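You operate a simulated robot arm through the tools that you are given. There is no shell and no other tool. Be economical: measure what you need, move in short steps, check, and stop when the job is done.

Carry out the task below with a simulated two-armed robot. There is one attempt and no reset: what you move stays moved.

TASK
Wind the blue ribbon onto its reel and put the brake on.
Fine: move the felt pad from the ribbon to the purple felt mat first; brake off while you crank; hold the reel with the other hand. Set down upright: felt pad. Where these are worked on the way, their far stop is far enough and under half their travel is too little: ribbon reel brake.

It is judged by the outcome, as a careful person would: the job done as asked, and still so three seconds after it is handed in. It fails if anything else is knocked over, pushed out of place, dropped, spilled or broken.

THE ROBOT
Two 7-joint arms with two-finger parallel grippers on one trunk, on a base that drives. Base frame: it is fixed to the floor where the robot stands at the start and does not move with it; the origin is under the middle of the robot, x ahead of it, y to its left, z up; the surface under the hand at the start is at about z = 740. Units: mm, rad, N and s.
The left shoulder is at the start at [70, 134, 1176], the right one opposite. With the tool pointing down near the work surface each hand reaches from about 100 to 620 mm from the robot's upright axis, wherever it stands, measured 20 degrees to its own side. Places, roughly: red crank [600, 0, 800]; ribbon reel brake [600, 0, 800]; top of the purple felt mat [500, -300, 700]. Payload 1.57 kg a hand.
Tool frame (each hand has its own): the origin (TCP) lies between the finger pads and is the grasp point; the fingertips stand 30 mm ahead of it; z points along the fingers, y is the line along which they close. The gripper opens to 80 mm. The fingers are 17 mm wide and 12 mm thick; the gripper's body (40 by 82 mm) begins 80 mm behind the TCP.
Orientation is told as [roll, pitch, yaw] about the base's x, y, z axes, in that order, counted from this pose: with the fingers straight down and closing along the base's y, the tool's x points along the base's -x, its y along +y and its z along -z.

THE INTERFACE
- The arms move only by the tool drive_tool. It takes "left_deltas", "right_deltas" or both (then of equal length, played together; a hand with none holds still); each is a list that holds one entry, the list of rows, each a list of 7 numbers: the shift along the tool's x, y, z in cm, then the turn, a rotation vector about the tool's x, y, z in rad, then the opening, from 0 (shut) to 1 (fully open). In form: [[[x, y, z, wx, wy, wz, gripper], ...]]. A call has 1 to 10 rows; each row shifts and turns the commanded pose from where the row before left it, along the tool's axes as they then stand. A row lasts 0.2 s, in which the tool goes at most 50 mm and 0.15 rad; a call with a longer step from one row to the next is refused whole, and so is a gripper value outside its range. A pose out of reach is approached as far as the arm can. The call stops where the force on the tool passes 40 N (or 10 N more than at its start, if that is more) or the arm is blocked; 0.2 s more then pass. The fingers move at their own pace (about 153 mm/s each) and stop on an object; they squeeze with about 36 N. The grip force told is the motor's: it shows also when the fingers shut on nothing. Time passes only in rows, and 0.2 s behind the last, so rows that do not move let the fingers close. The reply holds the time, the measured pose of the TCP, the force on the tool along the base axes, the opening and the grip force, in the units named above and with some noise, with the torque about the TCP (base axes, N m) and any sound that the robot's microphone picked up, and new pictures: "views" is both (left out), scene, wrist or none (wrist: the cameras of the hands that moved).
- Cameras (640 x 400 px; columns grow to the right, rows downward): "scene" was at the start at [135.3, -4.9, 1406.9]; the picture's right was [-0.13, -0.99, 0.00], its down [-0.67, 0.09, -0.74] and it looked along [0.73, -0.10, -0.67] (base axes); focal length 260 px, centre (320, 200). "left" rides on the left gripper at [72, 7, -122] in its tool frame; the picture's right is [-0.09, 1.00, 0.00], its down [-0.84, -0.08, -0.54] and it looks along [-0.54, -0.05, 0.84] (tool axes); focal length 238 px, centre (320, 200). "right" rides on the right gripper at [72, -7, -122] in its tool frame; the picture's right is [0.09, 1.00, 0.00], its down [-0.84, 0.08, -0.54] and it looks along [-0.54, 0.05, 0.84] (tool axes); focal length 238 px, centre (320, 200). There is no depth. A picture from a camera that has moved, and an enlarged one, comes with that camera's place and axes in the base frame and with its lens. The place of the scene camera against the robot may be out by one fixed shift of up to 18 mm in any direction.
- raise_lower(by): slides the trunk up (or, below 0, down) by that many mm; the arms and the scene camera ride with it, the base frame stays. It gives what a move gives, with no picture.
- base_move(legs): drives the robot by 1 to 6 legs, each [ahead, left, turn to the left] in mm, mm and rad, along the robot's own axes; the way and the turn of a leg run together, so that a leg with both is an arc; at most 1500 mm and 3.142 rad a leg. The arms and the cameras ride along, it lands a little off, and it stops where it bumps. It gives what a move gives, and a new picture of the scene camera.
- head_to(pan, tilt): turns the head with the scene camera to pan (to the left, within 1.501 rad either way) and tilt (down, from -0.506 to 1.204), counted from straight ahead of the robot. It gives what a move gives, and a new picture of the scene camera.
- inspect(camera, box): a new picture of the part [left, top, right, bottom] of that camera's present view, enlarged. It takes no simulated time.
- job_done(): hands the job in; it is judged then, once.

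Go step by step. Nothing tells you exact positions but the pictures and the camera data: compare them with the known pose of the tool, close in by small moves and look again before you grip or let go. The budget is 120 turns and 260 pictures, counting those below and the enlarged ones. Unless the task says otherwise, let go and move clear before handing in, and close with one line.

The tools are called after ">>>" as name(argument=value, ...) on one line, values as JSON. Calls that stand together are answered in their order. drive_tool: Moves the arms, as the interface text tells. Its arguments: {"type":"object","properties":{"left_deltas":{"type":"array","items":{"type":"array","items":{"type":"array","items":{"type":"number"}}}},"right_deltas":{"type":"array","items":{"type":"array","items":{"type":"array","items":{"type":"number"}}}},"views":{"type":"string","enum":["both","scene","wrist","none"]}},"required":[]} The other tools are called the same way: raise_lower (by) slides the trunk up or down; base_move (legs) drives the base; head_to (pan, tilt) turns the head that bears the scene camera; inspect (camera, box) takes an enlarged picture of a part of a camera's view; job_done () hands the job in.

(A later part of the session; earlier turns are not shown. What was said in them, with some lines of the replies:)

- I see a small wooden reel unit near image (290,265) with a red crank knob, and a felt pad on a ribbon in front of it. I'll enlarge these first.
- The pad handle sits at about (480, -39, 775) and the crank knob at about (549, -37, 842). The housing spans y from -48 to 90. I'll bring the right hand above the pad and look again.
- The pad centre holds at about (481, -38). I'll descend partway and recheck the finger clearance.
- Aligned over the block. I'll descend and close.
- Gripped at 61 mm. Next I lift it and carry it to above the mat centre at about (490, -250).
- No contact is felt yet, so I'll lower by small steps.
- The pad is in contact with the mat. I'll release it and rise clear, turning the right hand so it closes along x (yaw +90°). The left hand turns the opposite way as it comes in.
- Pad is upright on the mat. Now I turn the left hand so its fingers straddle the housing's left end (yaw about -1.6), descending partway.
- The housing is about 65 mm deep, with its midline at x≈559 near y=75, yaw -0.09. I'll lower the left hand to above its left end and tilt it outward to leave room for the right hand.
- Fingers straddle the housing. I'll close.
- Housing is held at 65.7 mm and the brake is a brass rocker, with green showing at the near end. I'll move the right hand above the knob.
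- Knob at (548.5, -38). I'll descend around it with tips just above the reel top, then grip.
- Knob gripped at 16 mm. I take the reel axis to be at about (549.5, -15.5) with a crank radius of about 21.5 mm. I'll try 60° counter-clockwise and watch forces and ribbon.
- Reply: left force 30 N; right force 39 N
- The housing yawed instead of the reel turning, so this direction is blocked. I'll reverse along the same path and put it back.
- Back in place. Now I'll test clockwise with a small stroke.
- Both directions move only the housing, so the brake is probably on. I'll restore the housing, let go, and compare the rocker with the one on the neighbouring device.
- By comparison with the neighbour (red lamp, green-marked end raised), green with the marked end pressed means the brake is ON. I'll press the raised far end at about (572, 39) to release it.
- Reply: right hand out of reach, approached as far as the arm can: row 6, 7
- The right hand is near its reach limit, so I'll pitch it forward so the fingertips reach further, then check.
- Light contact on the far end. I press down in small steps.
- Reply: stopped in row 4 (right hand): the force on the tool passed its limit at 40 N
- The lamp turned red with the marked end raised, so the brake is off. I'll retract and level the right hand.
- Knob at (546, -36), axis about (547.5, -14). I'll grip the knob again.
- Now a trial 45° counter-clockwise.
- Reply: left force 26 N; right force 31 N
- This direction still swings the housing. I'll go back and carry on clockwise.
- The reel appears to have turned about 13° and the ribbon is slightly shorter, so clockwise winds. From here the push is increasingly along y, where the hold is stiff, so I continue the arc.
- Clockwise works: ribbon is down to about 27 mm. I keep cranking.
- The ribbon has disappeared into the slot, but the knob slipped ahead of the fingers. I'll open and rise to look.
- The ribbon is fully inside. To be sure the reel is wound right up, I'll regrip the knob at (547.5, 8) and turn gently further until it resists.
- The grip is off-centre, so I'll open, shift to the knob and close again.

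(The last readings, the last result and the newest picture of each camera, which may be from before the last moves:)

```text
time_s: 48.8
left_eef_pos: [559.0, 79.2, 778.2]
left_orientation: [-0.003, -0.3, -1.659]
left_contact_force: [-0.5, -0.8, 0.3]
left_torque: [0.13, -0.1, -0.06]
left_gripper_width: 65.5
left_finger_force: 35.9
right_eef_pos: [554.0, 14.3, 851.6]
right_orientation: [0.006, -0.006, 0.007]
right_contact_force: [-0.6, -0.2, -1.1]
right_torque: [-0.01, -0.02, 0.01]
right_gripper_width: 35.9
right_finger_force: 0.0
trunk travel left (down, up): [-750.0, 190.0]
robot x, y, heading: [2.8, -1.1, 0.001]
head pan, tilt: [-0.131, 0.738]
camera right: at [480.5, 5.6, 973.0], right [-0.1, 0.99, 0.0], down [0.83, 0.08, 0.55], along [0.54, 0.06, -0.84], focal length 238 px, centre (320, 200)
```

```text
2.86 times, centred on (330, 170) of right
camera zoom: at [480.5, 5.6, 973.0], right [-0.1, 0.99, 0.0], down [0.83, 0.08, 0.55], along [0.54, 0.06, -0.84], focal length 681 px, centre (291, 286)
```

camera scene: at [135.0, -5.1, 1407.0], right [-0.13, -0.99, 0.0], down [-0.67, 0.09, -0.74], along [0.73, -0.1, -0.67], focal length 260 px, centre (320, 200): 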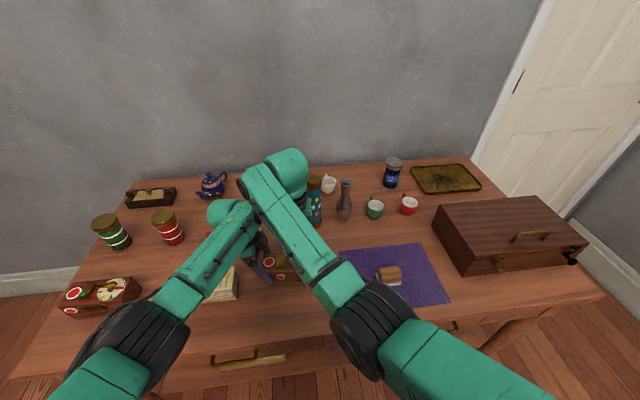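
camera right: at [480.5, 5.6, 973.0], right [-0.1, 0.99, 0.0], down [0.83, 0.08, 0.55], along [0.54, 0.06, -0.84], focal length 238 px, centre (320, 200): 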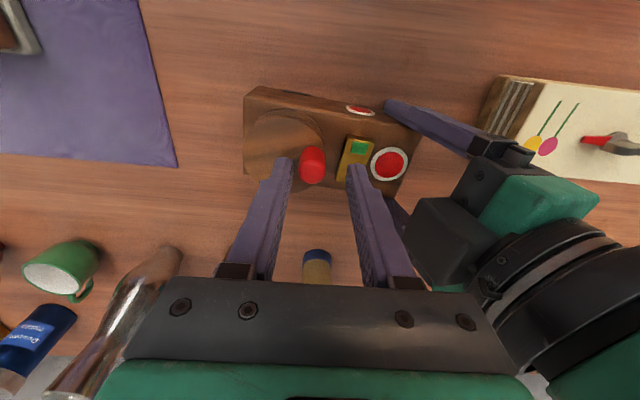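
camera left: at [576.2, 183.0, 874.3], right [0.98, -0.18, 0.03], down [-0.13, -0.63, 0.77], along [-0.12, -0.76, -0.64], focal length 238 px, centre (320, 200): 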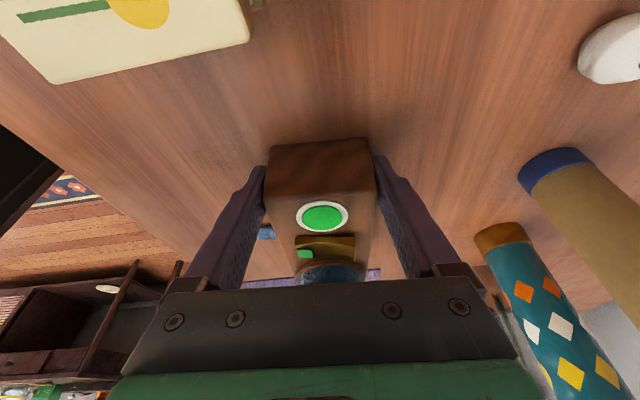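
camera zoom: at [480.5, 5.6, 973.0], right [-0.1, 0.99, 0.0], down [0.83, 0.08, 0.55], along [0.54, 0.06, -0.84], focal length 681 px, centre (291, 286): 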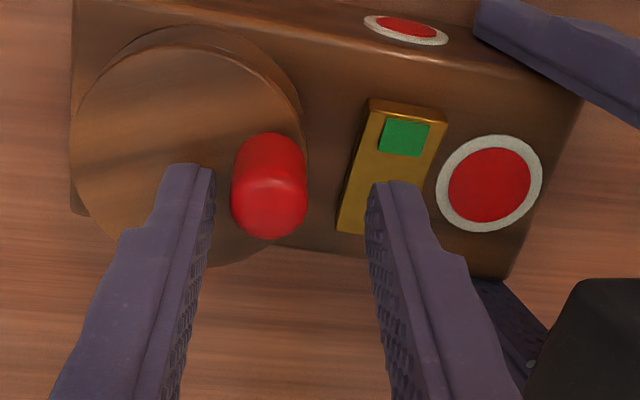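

>>> drive_tool(right_deltas=[[[0.7, -0.58, 0, 0, 0, 0, 0.45], [0, 0, 0, 0, 0, 0, 0.3], [0, 0, 0, 0, 0, 0, 0.1], [0, 0, 0, 0, 0, 0, 0.1]]], views="none")

>>> drive_tool(right_deltas=[[[-0.4, 0, 0, 0, 0, 0, 0.1], [-0.4, -0.08, 0, 0, 0, 0, 0.1], [0, 0, 0, 0, 0, 0, 0.1]]], views="wrist")

>>> inspect(camera="right", box=[200, 60, 460, 280])

```text
time_s: 49.8
left_eef_pos: [559.3, 79.8, 777.1]
left_orientation: [-0.002, -0.301, -1.658]
left_contact_force: [1.0, -8.8, -0.5]
left_torque: [1.13, -0.03, 0.12]
left_gripper_width: 65.8
left_finger_force: 36.4
right_eef_pos: [546.0, 8.3, 851.8]
right_orientation: [0.004, -0.008, 0.007]
right_contact_force: [-0.9, 7.3, 2.4]
right_torque: [-0.21, -0.05, 0.04]
right_gripper_width: 15.7
right_finger_force: 31.2
trunk travel left (down, up): [-750.0, 190.0]
robot x, y, heading: [2.5, -0.6, 0.001]
head pan, tilt: [-0.131, 0.738]
```

```text
time_s: 50.6
left_eef_pos: [560.2, 81.3, 778.5]
left_orientation: [0.004, -0.298, -1.654]
left_contact_force: [22.0, 2.7, -2.2]
left_torque: [-0.08, 0.71, 1.44]
left_gripper_width: 66.6
left_finger_force: 36.3
right_eef_pos: [551.9, 8.8, 850.7]
right_orientation: [0.003, 0.001, 0.006]
right_contact_force: [-22.5, 0.7, 8.4]
right_torque: [0.17, 0.78, 0.08]
right_gripper_width: 15.9
right_finger_force: 31.3
trunk travel left (down, up): [-750.0, 190.0]
robot x, y, heading: [-2.7, 1.2, 0.001]
head pan, tilt: [-0.131, 0.738]
camera right: at [480.2, 0.2, 972.0], right [-0.1, 0.99, 0.0], down [0.84, 0.08, 0.54], along [0.54, 0.06, -0.84], focal length 238 px, centre (320, 200)
```

right: 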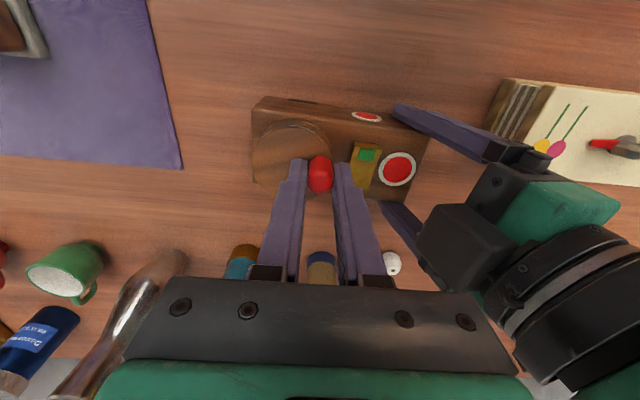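

```text
1.82 times, centred on (330, 170) of right
camera zoom: at [480.2, 0.2, 972.0], right [-0.1, 0.99, 0.0], down [0.84, 0.08, 0.54], along [0.54, 0.06, -0.84], focal length 433 px, centre (302, 254)
```

zoom: 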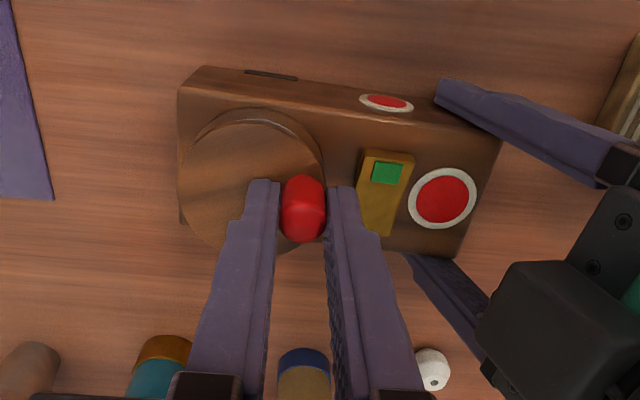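

At 22 N the reel no longer turns, so it's at its wound stop. I'll ease back, release and lift to look at the brake.

>>> drive_tool(right_deltas=[[[0.3, 0, 0, 0, 0, 0, 0.1], [0.3, 0, 0, 0, 0, 0, 0.1], [0, 0, 0, 0, 0, 0, 0.3], [0, 0, 0, 0, 0, 0, 0.45], [0, 0, -2.5, 0, 0, 0, 0.45], [0, 0, -2.5, 0, 0, 0, 0.2], [1, 0, 0, 0, 0, 0, 0], [0, 0, 0, 0, 0, 0, 0]]], views="wrist")

>>> inspect(camera="right", box=[220, 60, 440, 240])

```text
time_s: 52.4
left_eef_pos: [558.6, 80.6, 777.7]
left_orientation: [-0.002, -0.299, -1.655]
left_contact_force: [-1.8, -0.3, 1.2]
left_torque: [0.15, -0.12, 0.04]
left_gripper_width: 65.9
left_finger_force: 36.5
right_eef_pos: [543.0, -1.9, 904.3]
right_orientation: [-0.002, -0.015, -0.006]
right_contact_force: [0.8, 0.0, -0.7]
right_torque: [-0.02, -0.01, -0.02]
right_gripper_width: 0.4
right_finger_force: 21.2
trunk travel left (down, up): [-750.0, 190.0]
robot x, y, heading: [0.1, 1.3, -0.002]
head pan, tilt: [-0.131, 0.738]
camera right: at [469.3, -8.6, 1024.7], right [-0.09, 1.0, 0.0], down [0.83, 0.07, 0.55], along [0.55, 0.04, -0.83], focal length 238 px, centre (320, 200)
```

right: 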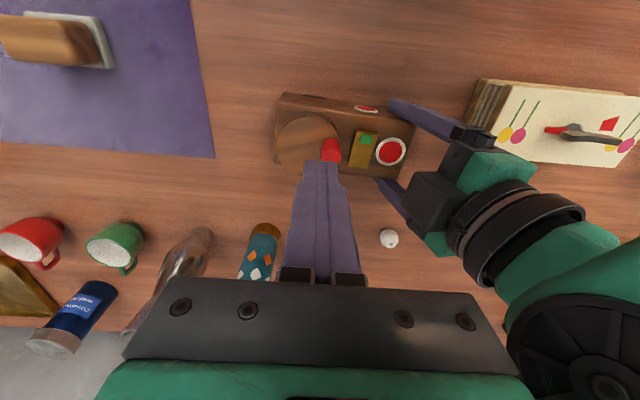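

```text
2.22 times, centred on (330, 150) of right
camera zoom: at [469.3, -8.6, 1024.7], right [-0.09, 1.0, 0.0], down [0.83, 0.07, 0.55], along [0.55, 0.04, -0.83], focal length 530 px, centre (298, 311)
```

zoom: 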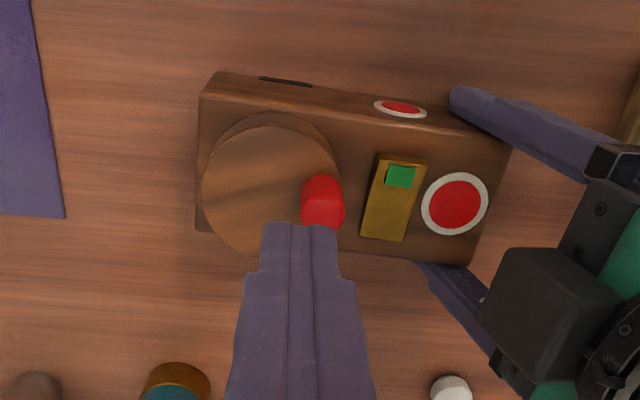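

Brake's marked near end is at about (541, 40), raised. I'll go above it with a slight tilt and descend.

>>> drive_tool(right_deltas=[[[0.1, 2.0, 0, 0, 0, 0, 0], [0.1, 1.95, 0, 0, 0, 0, 0], [0, 0, 0, -0.1, 0, 0, 0], [0, -0.25, 2.4, 0, 0, 0, 0], [0, -0.3, 2.8, 0, 0, 0, 0], [0, 0, 0, 0, 0, 0, 0]]], views="wrist")

>>> inspect(camera="right", box=[220, 60, 440, 240])

>>> inspect(camera="left", box=[240, 160, 420, 300])

```text
time_s: 53.0
left_eef_pos: [559.4, 86.4, 776.9]
left_orientation: [0.0, -0.299, -1.645]
left_contact_force: [-3.2, 2.4, 5.5]
left_torque: [0.25, -0.17, 0.09]
left_gripper_width: 65.7
left_finger_force: 36.1
right_eef_pos: [540.8, 25.0, 900.4]
right_orientation: [-0.013, -0.015, -0.011]
right_contact_force: [-0.2, -1.1, -0.5]
right_torque: [0.01, -0.02, -0.01]
right_gripper_width: 0.0
right_finger_force: 21.5
trunk travel left (down, up): [-750.0, 190.0]
robot x, y, heading: [-1.2, -3.0, -0.002]
head pan, tilt: [-0.131, 0.738]
stopped in row 2 (right hand): the force on the tool passed its limit at 63 N (the readings are from after the stop); the commanded pose is now the measured one
camera right: at [466.1, 20.7, 1022.2], right [-0.08, 1.0, -0.01], down [0.83, 0.07, 0.55], along [0.55, 0.03, -0.83], focal length 238 px, centre (320, 200)
```

right: 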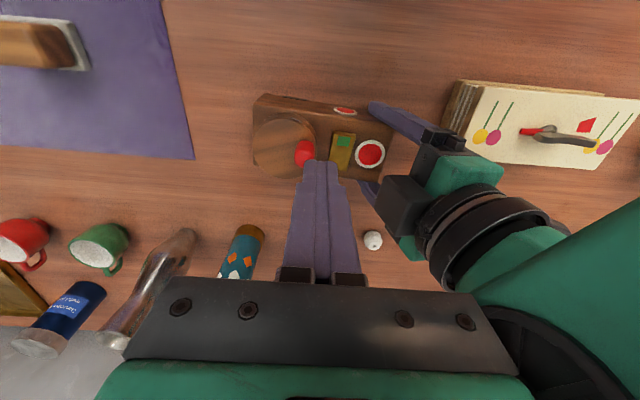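

```text
2.22 times, centred on (330, 150) of right
camera zoom: at [466.1, 20.7, 1022.2], right [-0.08, 1.0, -0.01], down [0.83, 0.07, 0.55], along [0.55, 0.03, -0.83], focal length 530 px, centre (298, 311)
```

zoom: 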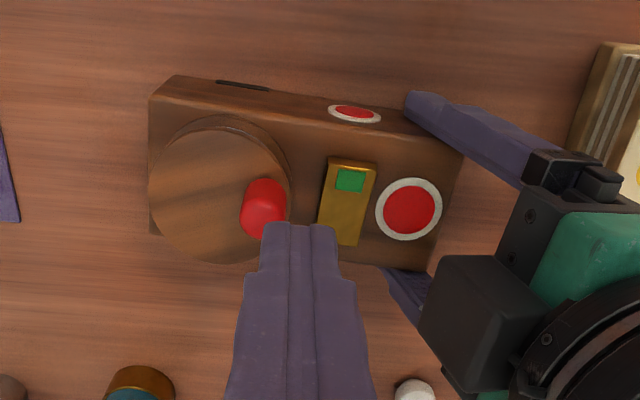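

```text
2.86 times, centred on (330, 230) of left
camera zoom: at [574.5, 189.6, 872.8], right [0.99, -0.16, 0.03], down [-0.12, -0.63, 0.76], along [-0.11, -0.76, -0.64], focal length 681 px, centre (291, 114)
```

zoom: 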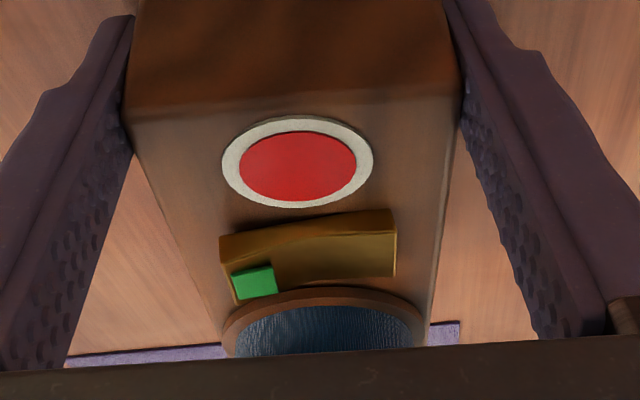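

The arms touched higher up, so I'll withdraw the right hand and press the brake with the left one after it releases the housing.

>>> drive_tool(right_deltas=[[[0, -2, 0, 0, 0, 0, 0], [0, -3, -1, 0, 0, 0, 0], [0, -4, -1, 0, 0, 0, 0], [0.5, -4, 0, 0, 0, 0, 0], [0.5, -4, 0, 0, 0, 0, 0], [0.5, -4, 0, 0, 0, 0, 0], [0, -3, 0, 0, 0, 0, 0], [0, 0, 0, 0, 0, 0, 0]]], views="none")

>>> drive_tool(left_deltas=[[[0, 0, 0, 0, 0, 0, 0.9], [0, 0, 0, 0, 0, 0, 1], [0, 0, 0, 0, 0, 0, 1], [0, 0, -2.5, 0, 0, 0, 1], [0, 0, -3, 0, 0, 0, 1], [0, 0, -2, 0, 0, 0, 1], [0, 0, 0, 0, 0, 0, 1]]])

>>> inspect(camera="scene", box=[250, 235, 340, 305])

```text
time_s: 54.8
left_eef_pos: [559.5, 84.9, 775.9]
left_orientation: [-0.001, -0.298, -1.646]
left_contact_force: [0.3, 1.9, 6.7]
left_torque: [0.15, -0.34, 0.03]
left_gripper_width: 65.7
left_finger_force: 35.9
right_eef_pos: [521.9, -217.0, 925.1]
right_orientation: [-0.01, -0.014, -0.013]
right_contact_force: [0.7, -0.1, 0.1]
right_torque: [-0.02, 0.0, -0.04]
right_gripper_width: 0.0
right_finger_force: 21.1
trunk travel left (down, up): [-750.0, 190.0]
robot x, y, heading: [-1.2, -1.7, -0.001]
head pan, tilt: [-0.131, 0.738]
```

```text
time_s: 56.4
left_eef_pos: [564.6, 107.9, 848.2]
left_orientation: [-0.004, -0.297, -1.646]
left_contact_force: [-1.0, 0.9, -0.2]
left_torque: [-0.03, -0.04, -0.01]
left_gripper_width: 80.1
left_finger_force: 0.2
right_eef_pos: [523.9, -216.7, 924.0]
right_orientation: [-0.01, -0.01, -0.009]
right_contact_force: [0.6, 0.7, 1.1]
right_torque: [0.01, 0.02, -0.02]
right_gripper_width: 0.0
right_finger_force: 21.3
trunk travel left (down, up): [-750.0, 190.0]
robot x, y, heading: [-0.7, -0.2, 0.001]
head pan, tilt: [-0.131, 0.738]
camera scene: at [135.4, -5.0, 1406.9], right [-0.13, -0.99, 0.0], down [-0.67, 0.09, -0.74], along [0.73, -0.1, -0.67], focal length 260 px, centre (320, 200)
camera left: at [580.3, 212.2, 944.6], right [0.99, -0.16, 0.02], down [-0.12, -0.63, 0.76], along [-0.11, -0.76, -0.64], focal length 238 px, centre (320, 200)
```

scene: 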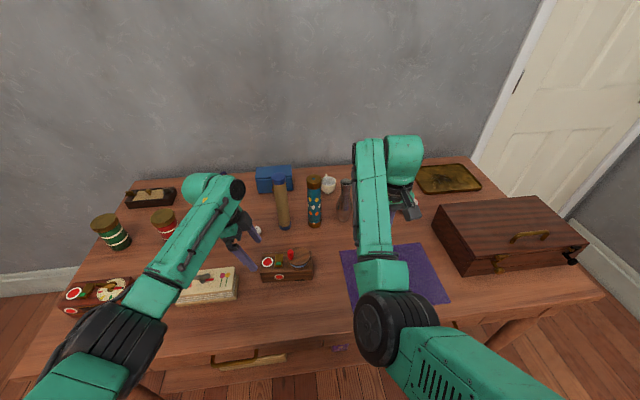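
left: 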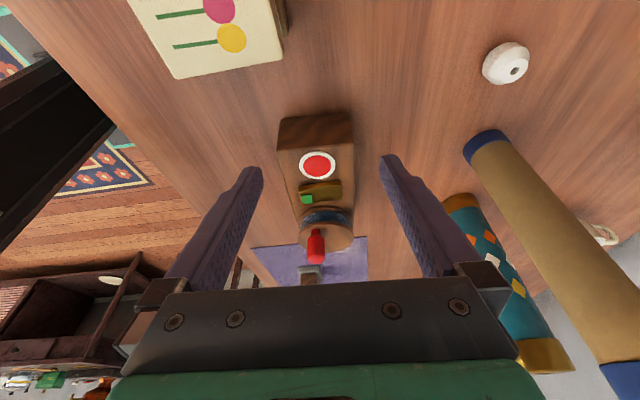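

```text
5.71 times, centred on (295, 270) of scene
camera zoom: at [135.4, -5.0, 1406.9], right [-0.13, -0.99, 0.0], down [-0.67, 0.09, -0.74], along [0.73, -0.1, -0.67], focal length 1487 px, centre (463, -200)
```

zoom: 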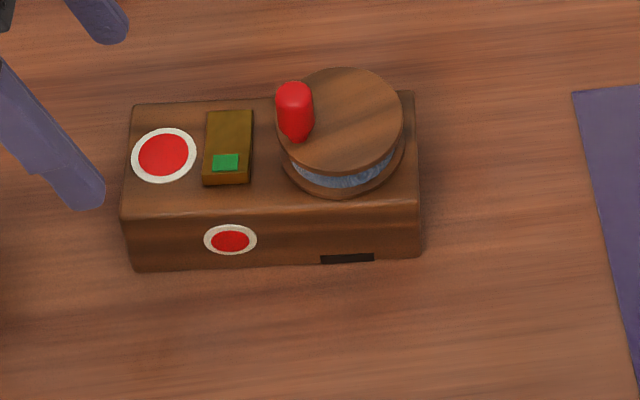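

The ribbon is wound in and the slot is clear. I'll bring the closed left fingertips above the marked end at about (541, 47).

>>> drive_tool(left_deltas=[[[0, 0, 0, 0, 0, 0, 0], [0, 0, 0, 0, 0, 0, 0], [-1.68, -0.65, 0.62, 0, 0, 0, 0], [-1.68, -0.65, 0.62, 0, 0, 0, 0], [-1.68, -0.66, 0.63, 0, 0, 0, 0], [0, 0, 0, 0, 0, 0, 0]]])

>>> inspect(camera="left", box=[240, 100, 400, 240])

>>> inspect(camera="scene", box=[250, 235, 340, 305])

```text
time_s: 57.8
left_eef_pos: [540.1, 55.9, 845.5]
left_orientation: [-0.002, -0.299, -1.647]
left_contact_force: [0.0, 0.3, 0.2]
left_torque: [0.01, 0.02, 0.02]
left_gripper_width: 0.0
left_finger_force: 21.7
right_eef_pos: [523.9, -216.6, 923.1]
right_orientation: [-0.01, -0.012, -0.012]
right_contact_force: [0.1, 0.2, 0.1]
right_torque: [0.02, -0.01, -0.03]
right_gripper_width: 0.2
right_finger_force: 20.9
trunk travel left (down, up): [-750.0, 190.0]
robot x, y, heading: [-3.0, -3.5, 0.004]
head pan, tilt: [-0.131, 0.738]
camera scene: at [135.4, -4.8, 1406.9], right [-0.13, -0.99, 0.0], down [-0.67, 0.09, -0.74], along [0.73, -0.1, -0.67], focal length 260 px, centre (320, 200)
camera left: at [555.1, 159.7, 941.1], right [0.99, -0.16, 0.02], down [-0.12, -0.63, 0.76], along [-0.11, -0.76, -0.64], focal length 238 px, centre (320, 200)
```

scene: 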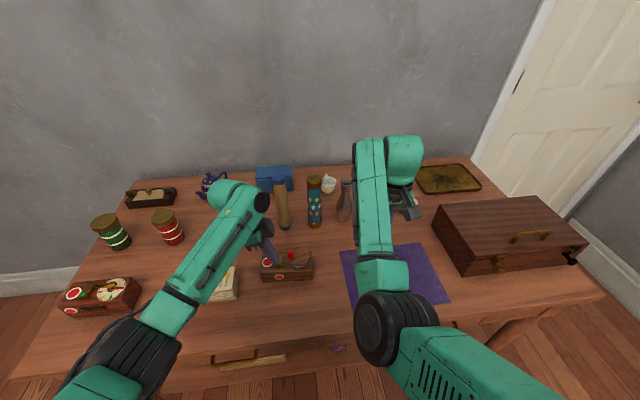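
left: 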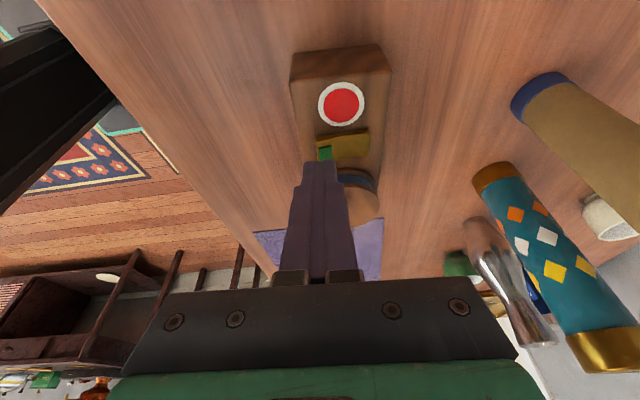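

```text
2.86 times, centred on (320, 170) of left
camera zoom: at [555.1, 159.7, 941.1], right [0.99, -0.16, 0.02], down [-0.12, -0.63, 0.76], along [-0.11, -0.76, -0.64], focal length 681 px, centre (320, 286)
```

zoom: 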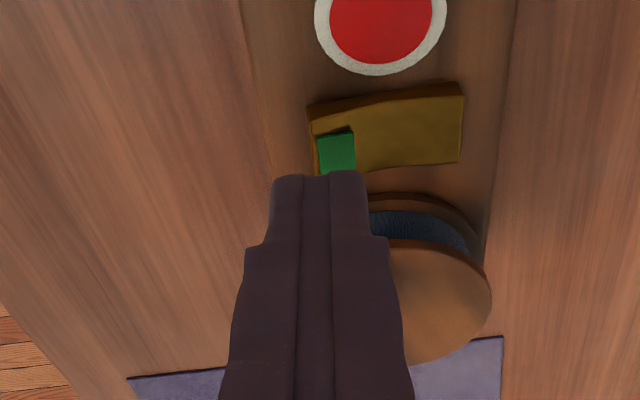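

```text
5.71 times, centred on (295, 270) of scene
camera zoom: at [135.4, -4.8, 1406.9], right [-0.13, -0.99, 0.0], down [-0.67, 0.09, -0.74], along [0.73, -0.1, -0.67], focal length 1487 px, centre (463, -200)
```

zoom: 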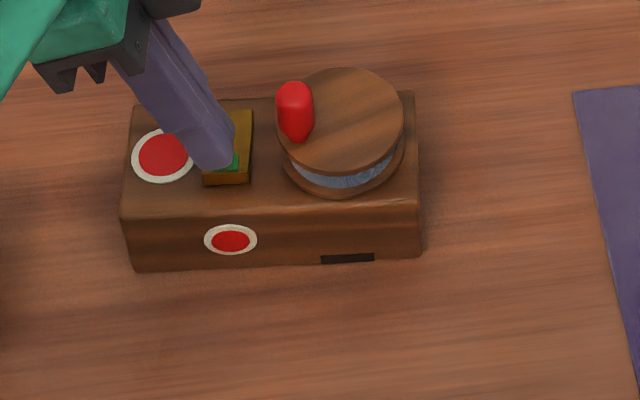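

>>> drive_tool(left_deltas=[[[0.21, 0.25, 0.67, 0, 0, 0, 0], [0.12, 0, 0.38, 0, 0, 0, 0], [0.06, 0, 0.19, 0, 0, 0, 0], [0.06, 0, 0.19, 0, 0, 0, 0], [0.06, 0, 0.19, 0, 0, 0, 0], [0, 0, 0, 0, 0, 0, 0]]], views="none")

>>> inspect(camera="scene", box=[250, 235, 340, 305])

```text
time_s: 59.2
left_eef_pos: [540.8, 56.6, 828.3]
left_orientation: [-0.002, -0.296, -1.646]
left_contact_force: [1.0, 0.2, 4.3]
left_torque: [0.0, -0.05, 0.02]
left_gripper_width: 0.0
left_finger_force: 21.4
right_eef_pos: [523.4, -217.1, 923.7]
right_orientation: [-0.01, -0.014, -0.01]
right_contact_force: [0.2, 0.1, 0.2]
right_torque: [-0.05, 0.03, -0.02]
right_gripper_width: 0.1
right_finger_force: 21.7
trunk travel left (down, up): [-750.0, 190.0]
robot x, y, heading: [1.0, -1.8, -0.001]
head pan, tilt: [-0.131, 0.738]
```

```text
5.71 times, centred on (295, 270) of scene
camera zoom: at [134.6, -4.9, 1407.1], right [-0.13, -0.99, 0.0], down [-0.67, 0.09, -0.74], along [0.73, -0.1, -0.67], focal length 1487 px, centre (463, -200)
```

zoom: 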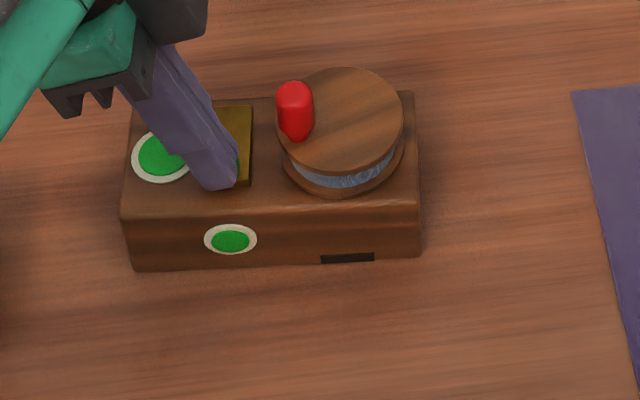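

The lamp is green, so the brake is on. I'll press a touch further to seat it at the stop, then lift clear.

>>> drive_tool(left_deltas=[[[0.06, 0, 0.19, 0, 0, 0, 0], [0.06, 0, 0.19, 0, 0, 0, 0], [0, 0, 0, 0, 0, 0, 0]]], views="none")

>>> drive_tool(left_deltas=[[[0, 0, -2, 0, 0, 0, 0], [0, 0, -4, 0, 0, 0, 0], [0, 0, -4, 0, 0, 0, 0], [0, 0, -4, 0, 0, 0, 0], [0, 0, 0, 0, 0, 0, 0]]])

>>> inspect(camera="scene", box=[250, 235, 340, 305])

>>> inspect(camera="right", box=[200, 40, 480, 240])

```text
time_s: 60.0
left_eef_pos: [540.1, 57.1, 828.3]
left_orientation: [0.009, -0.3, -1.647]
left_contact_force: [3.8, 4.5, 25.9]
left_torque: [0.02, -0.39, 0.06]
left_gripper_width: 0.1
left_finger_force: 21.2
right_eef_pos: [521.6, -215.7, 926.3]
right_orientation: [-0.011, -0.016, -0.01]
right_contact_force: [-0.9, -0.7, 0.4]
right_torque: [-0.03, -0.04, 0.01]
right_gripper_width: 0.0
right_finger_force: 21.3
trunk travel left (down, up): [-750.0, 190.0]
robot x, y, heading: [0.9, -0.1, -0.002]
head pan, tilt: [-0.131, 0.738]
```

```text
time_s: 61.2
left_eef_pos: [544.6, 98.5, 955.6]
left_orientation: [-0.003, -0.299, -1.645]
left_contact_force: [0.5, 0.3, -0.2]
left_torque: [0.01, -0.01, 0.0]
left_gripper_width: 0.0
left_finger_force: 21.6
right_eef_pos: [523.7, -217.2, 923.8]
right_orientation: [-0.012, -0.012, -0.011]
right_contact_force: [-0.8, 0.5, -0.6]
right_torque: [0.01, -0.01, 0.01]
right_gripper_width: 0.0
right_finger_force: 21.5
trunk travel left (down, up): [-750.0, 190.0]
robot x, y, heading: [1.2, 0.7, 0.001]
head pan, tilt: [-0.131, 0.738]
camera scene: at [135.1, -5.0, 1406.9], right [-0.13, -0.99, 0.0], down [-0.67, 0.09, -0.74], along [0.73, -0.1, -0.67], focal length 260 px, centre (320, 200)
camera left: at [559.1, 200.2, 1051.5], right [0.99, -0.16, 0.02], down [-0.12, -0.63, 0.76], along [-0.11, -0.76, -0.64], focal length 238 px, centre (320, 200)
```

scene: 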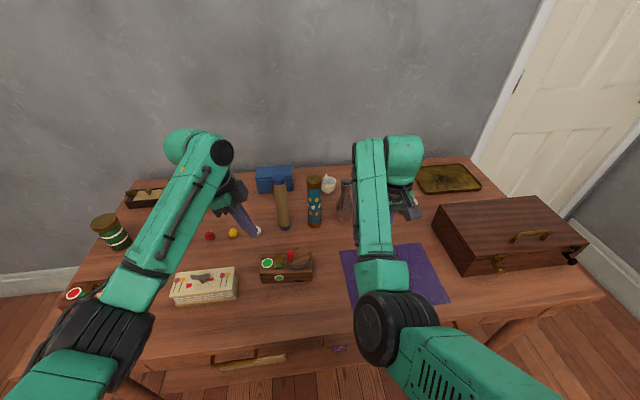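
left: 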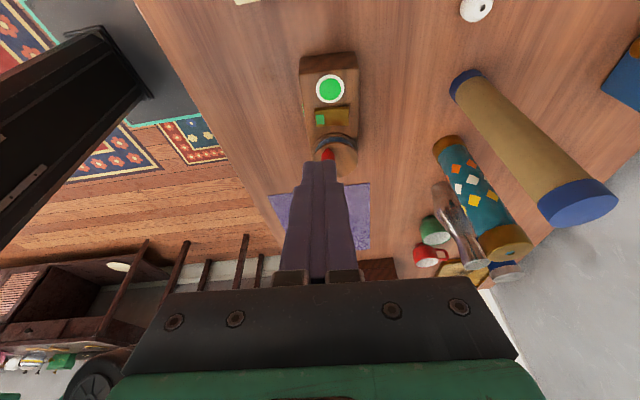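

```text
5.71 times, centred on (295, 270) of scene
camera zoom: at [135.1, -5.0, 1406.9], right [-0.13, -0.99, 0.0], down [-0.67, 0.09, -0.74], along [0.73, -0.1, -0.67], focal length 1487 px, centre (463, -200)
```

zoom: 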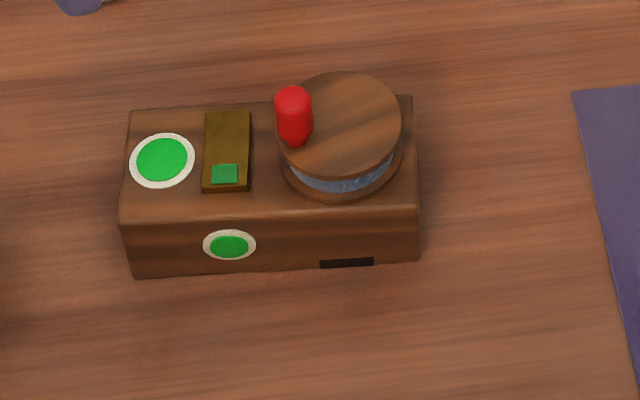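

```text
2.00 times, centred on (340, 140) of right
camera zoom: at [450.1, -221.7, 1044.3], right [-0.08, 1.0, -0.01], down [0.83, 0.07, 0.55], along [0.55, 0.03, -0.83], focal length 477 px, centre (280, 320)
```

zoom: 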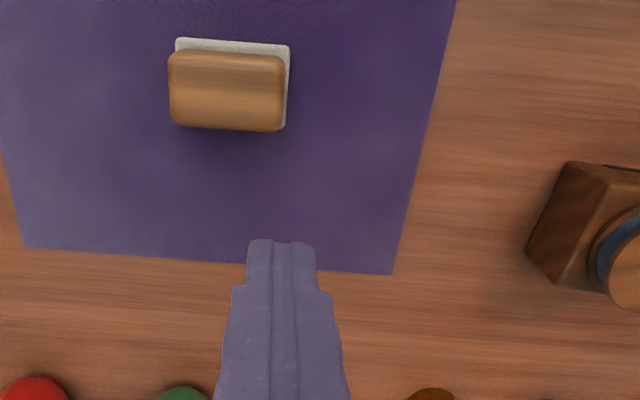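

The ribbon is fully on its reel, the brake is on with its lamp green, the pad sits upright on the mat and both hands are clear. I'm handing it in.

>>> job_done()

```text
The job is handed in.
```

The blue ribbon is wound onto its reel up to the stop, and the brake is on with its lamp showing green. The felt pad stands upright on the purple mat. The reel housing sits about 8 mm to the left of where it started, and I pressed the brake on with the left hand after it had let go of the housing, because the two arms touched.
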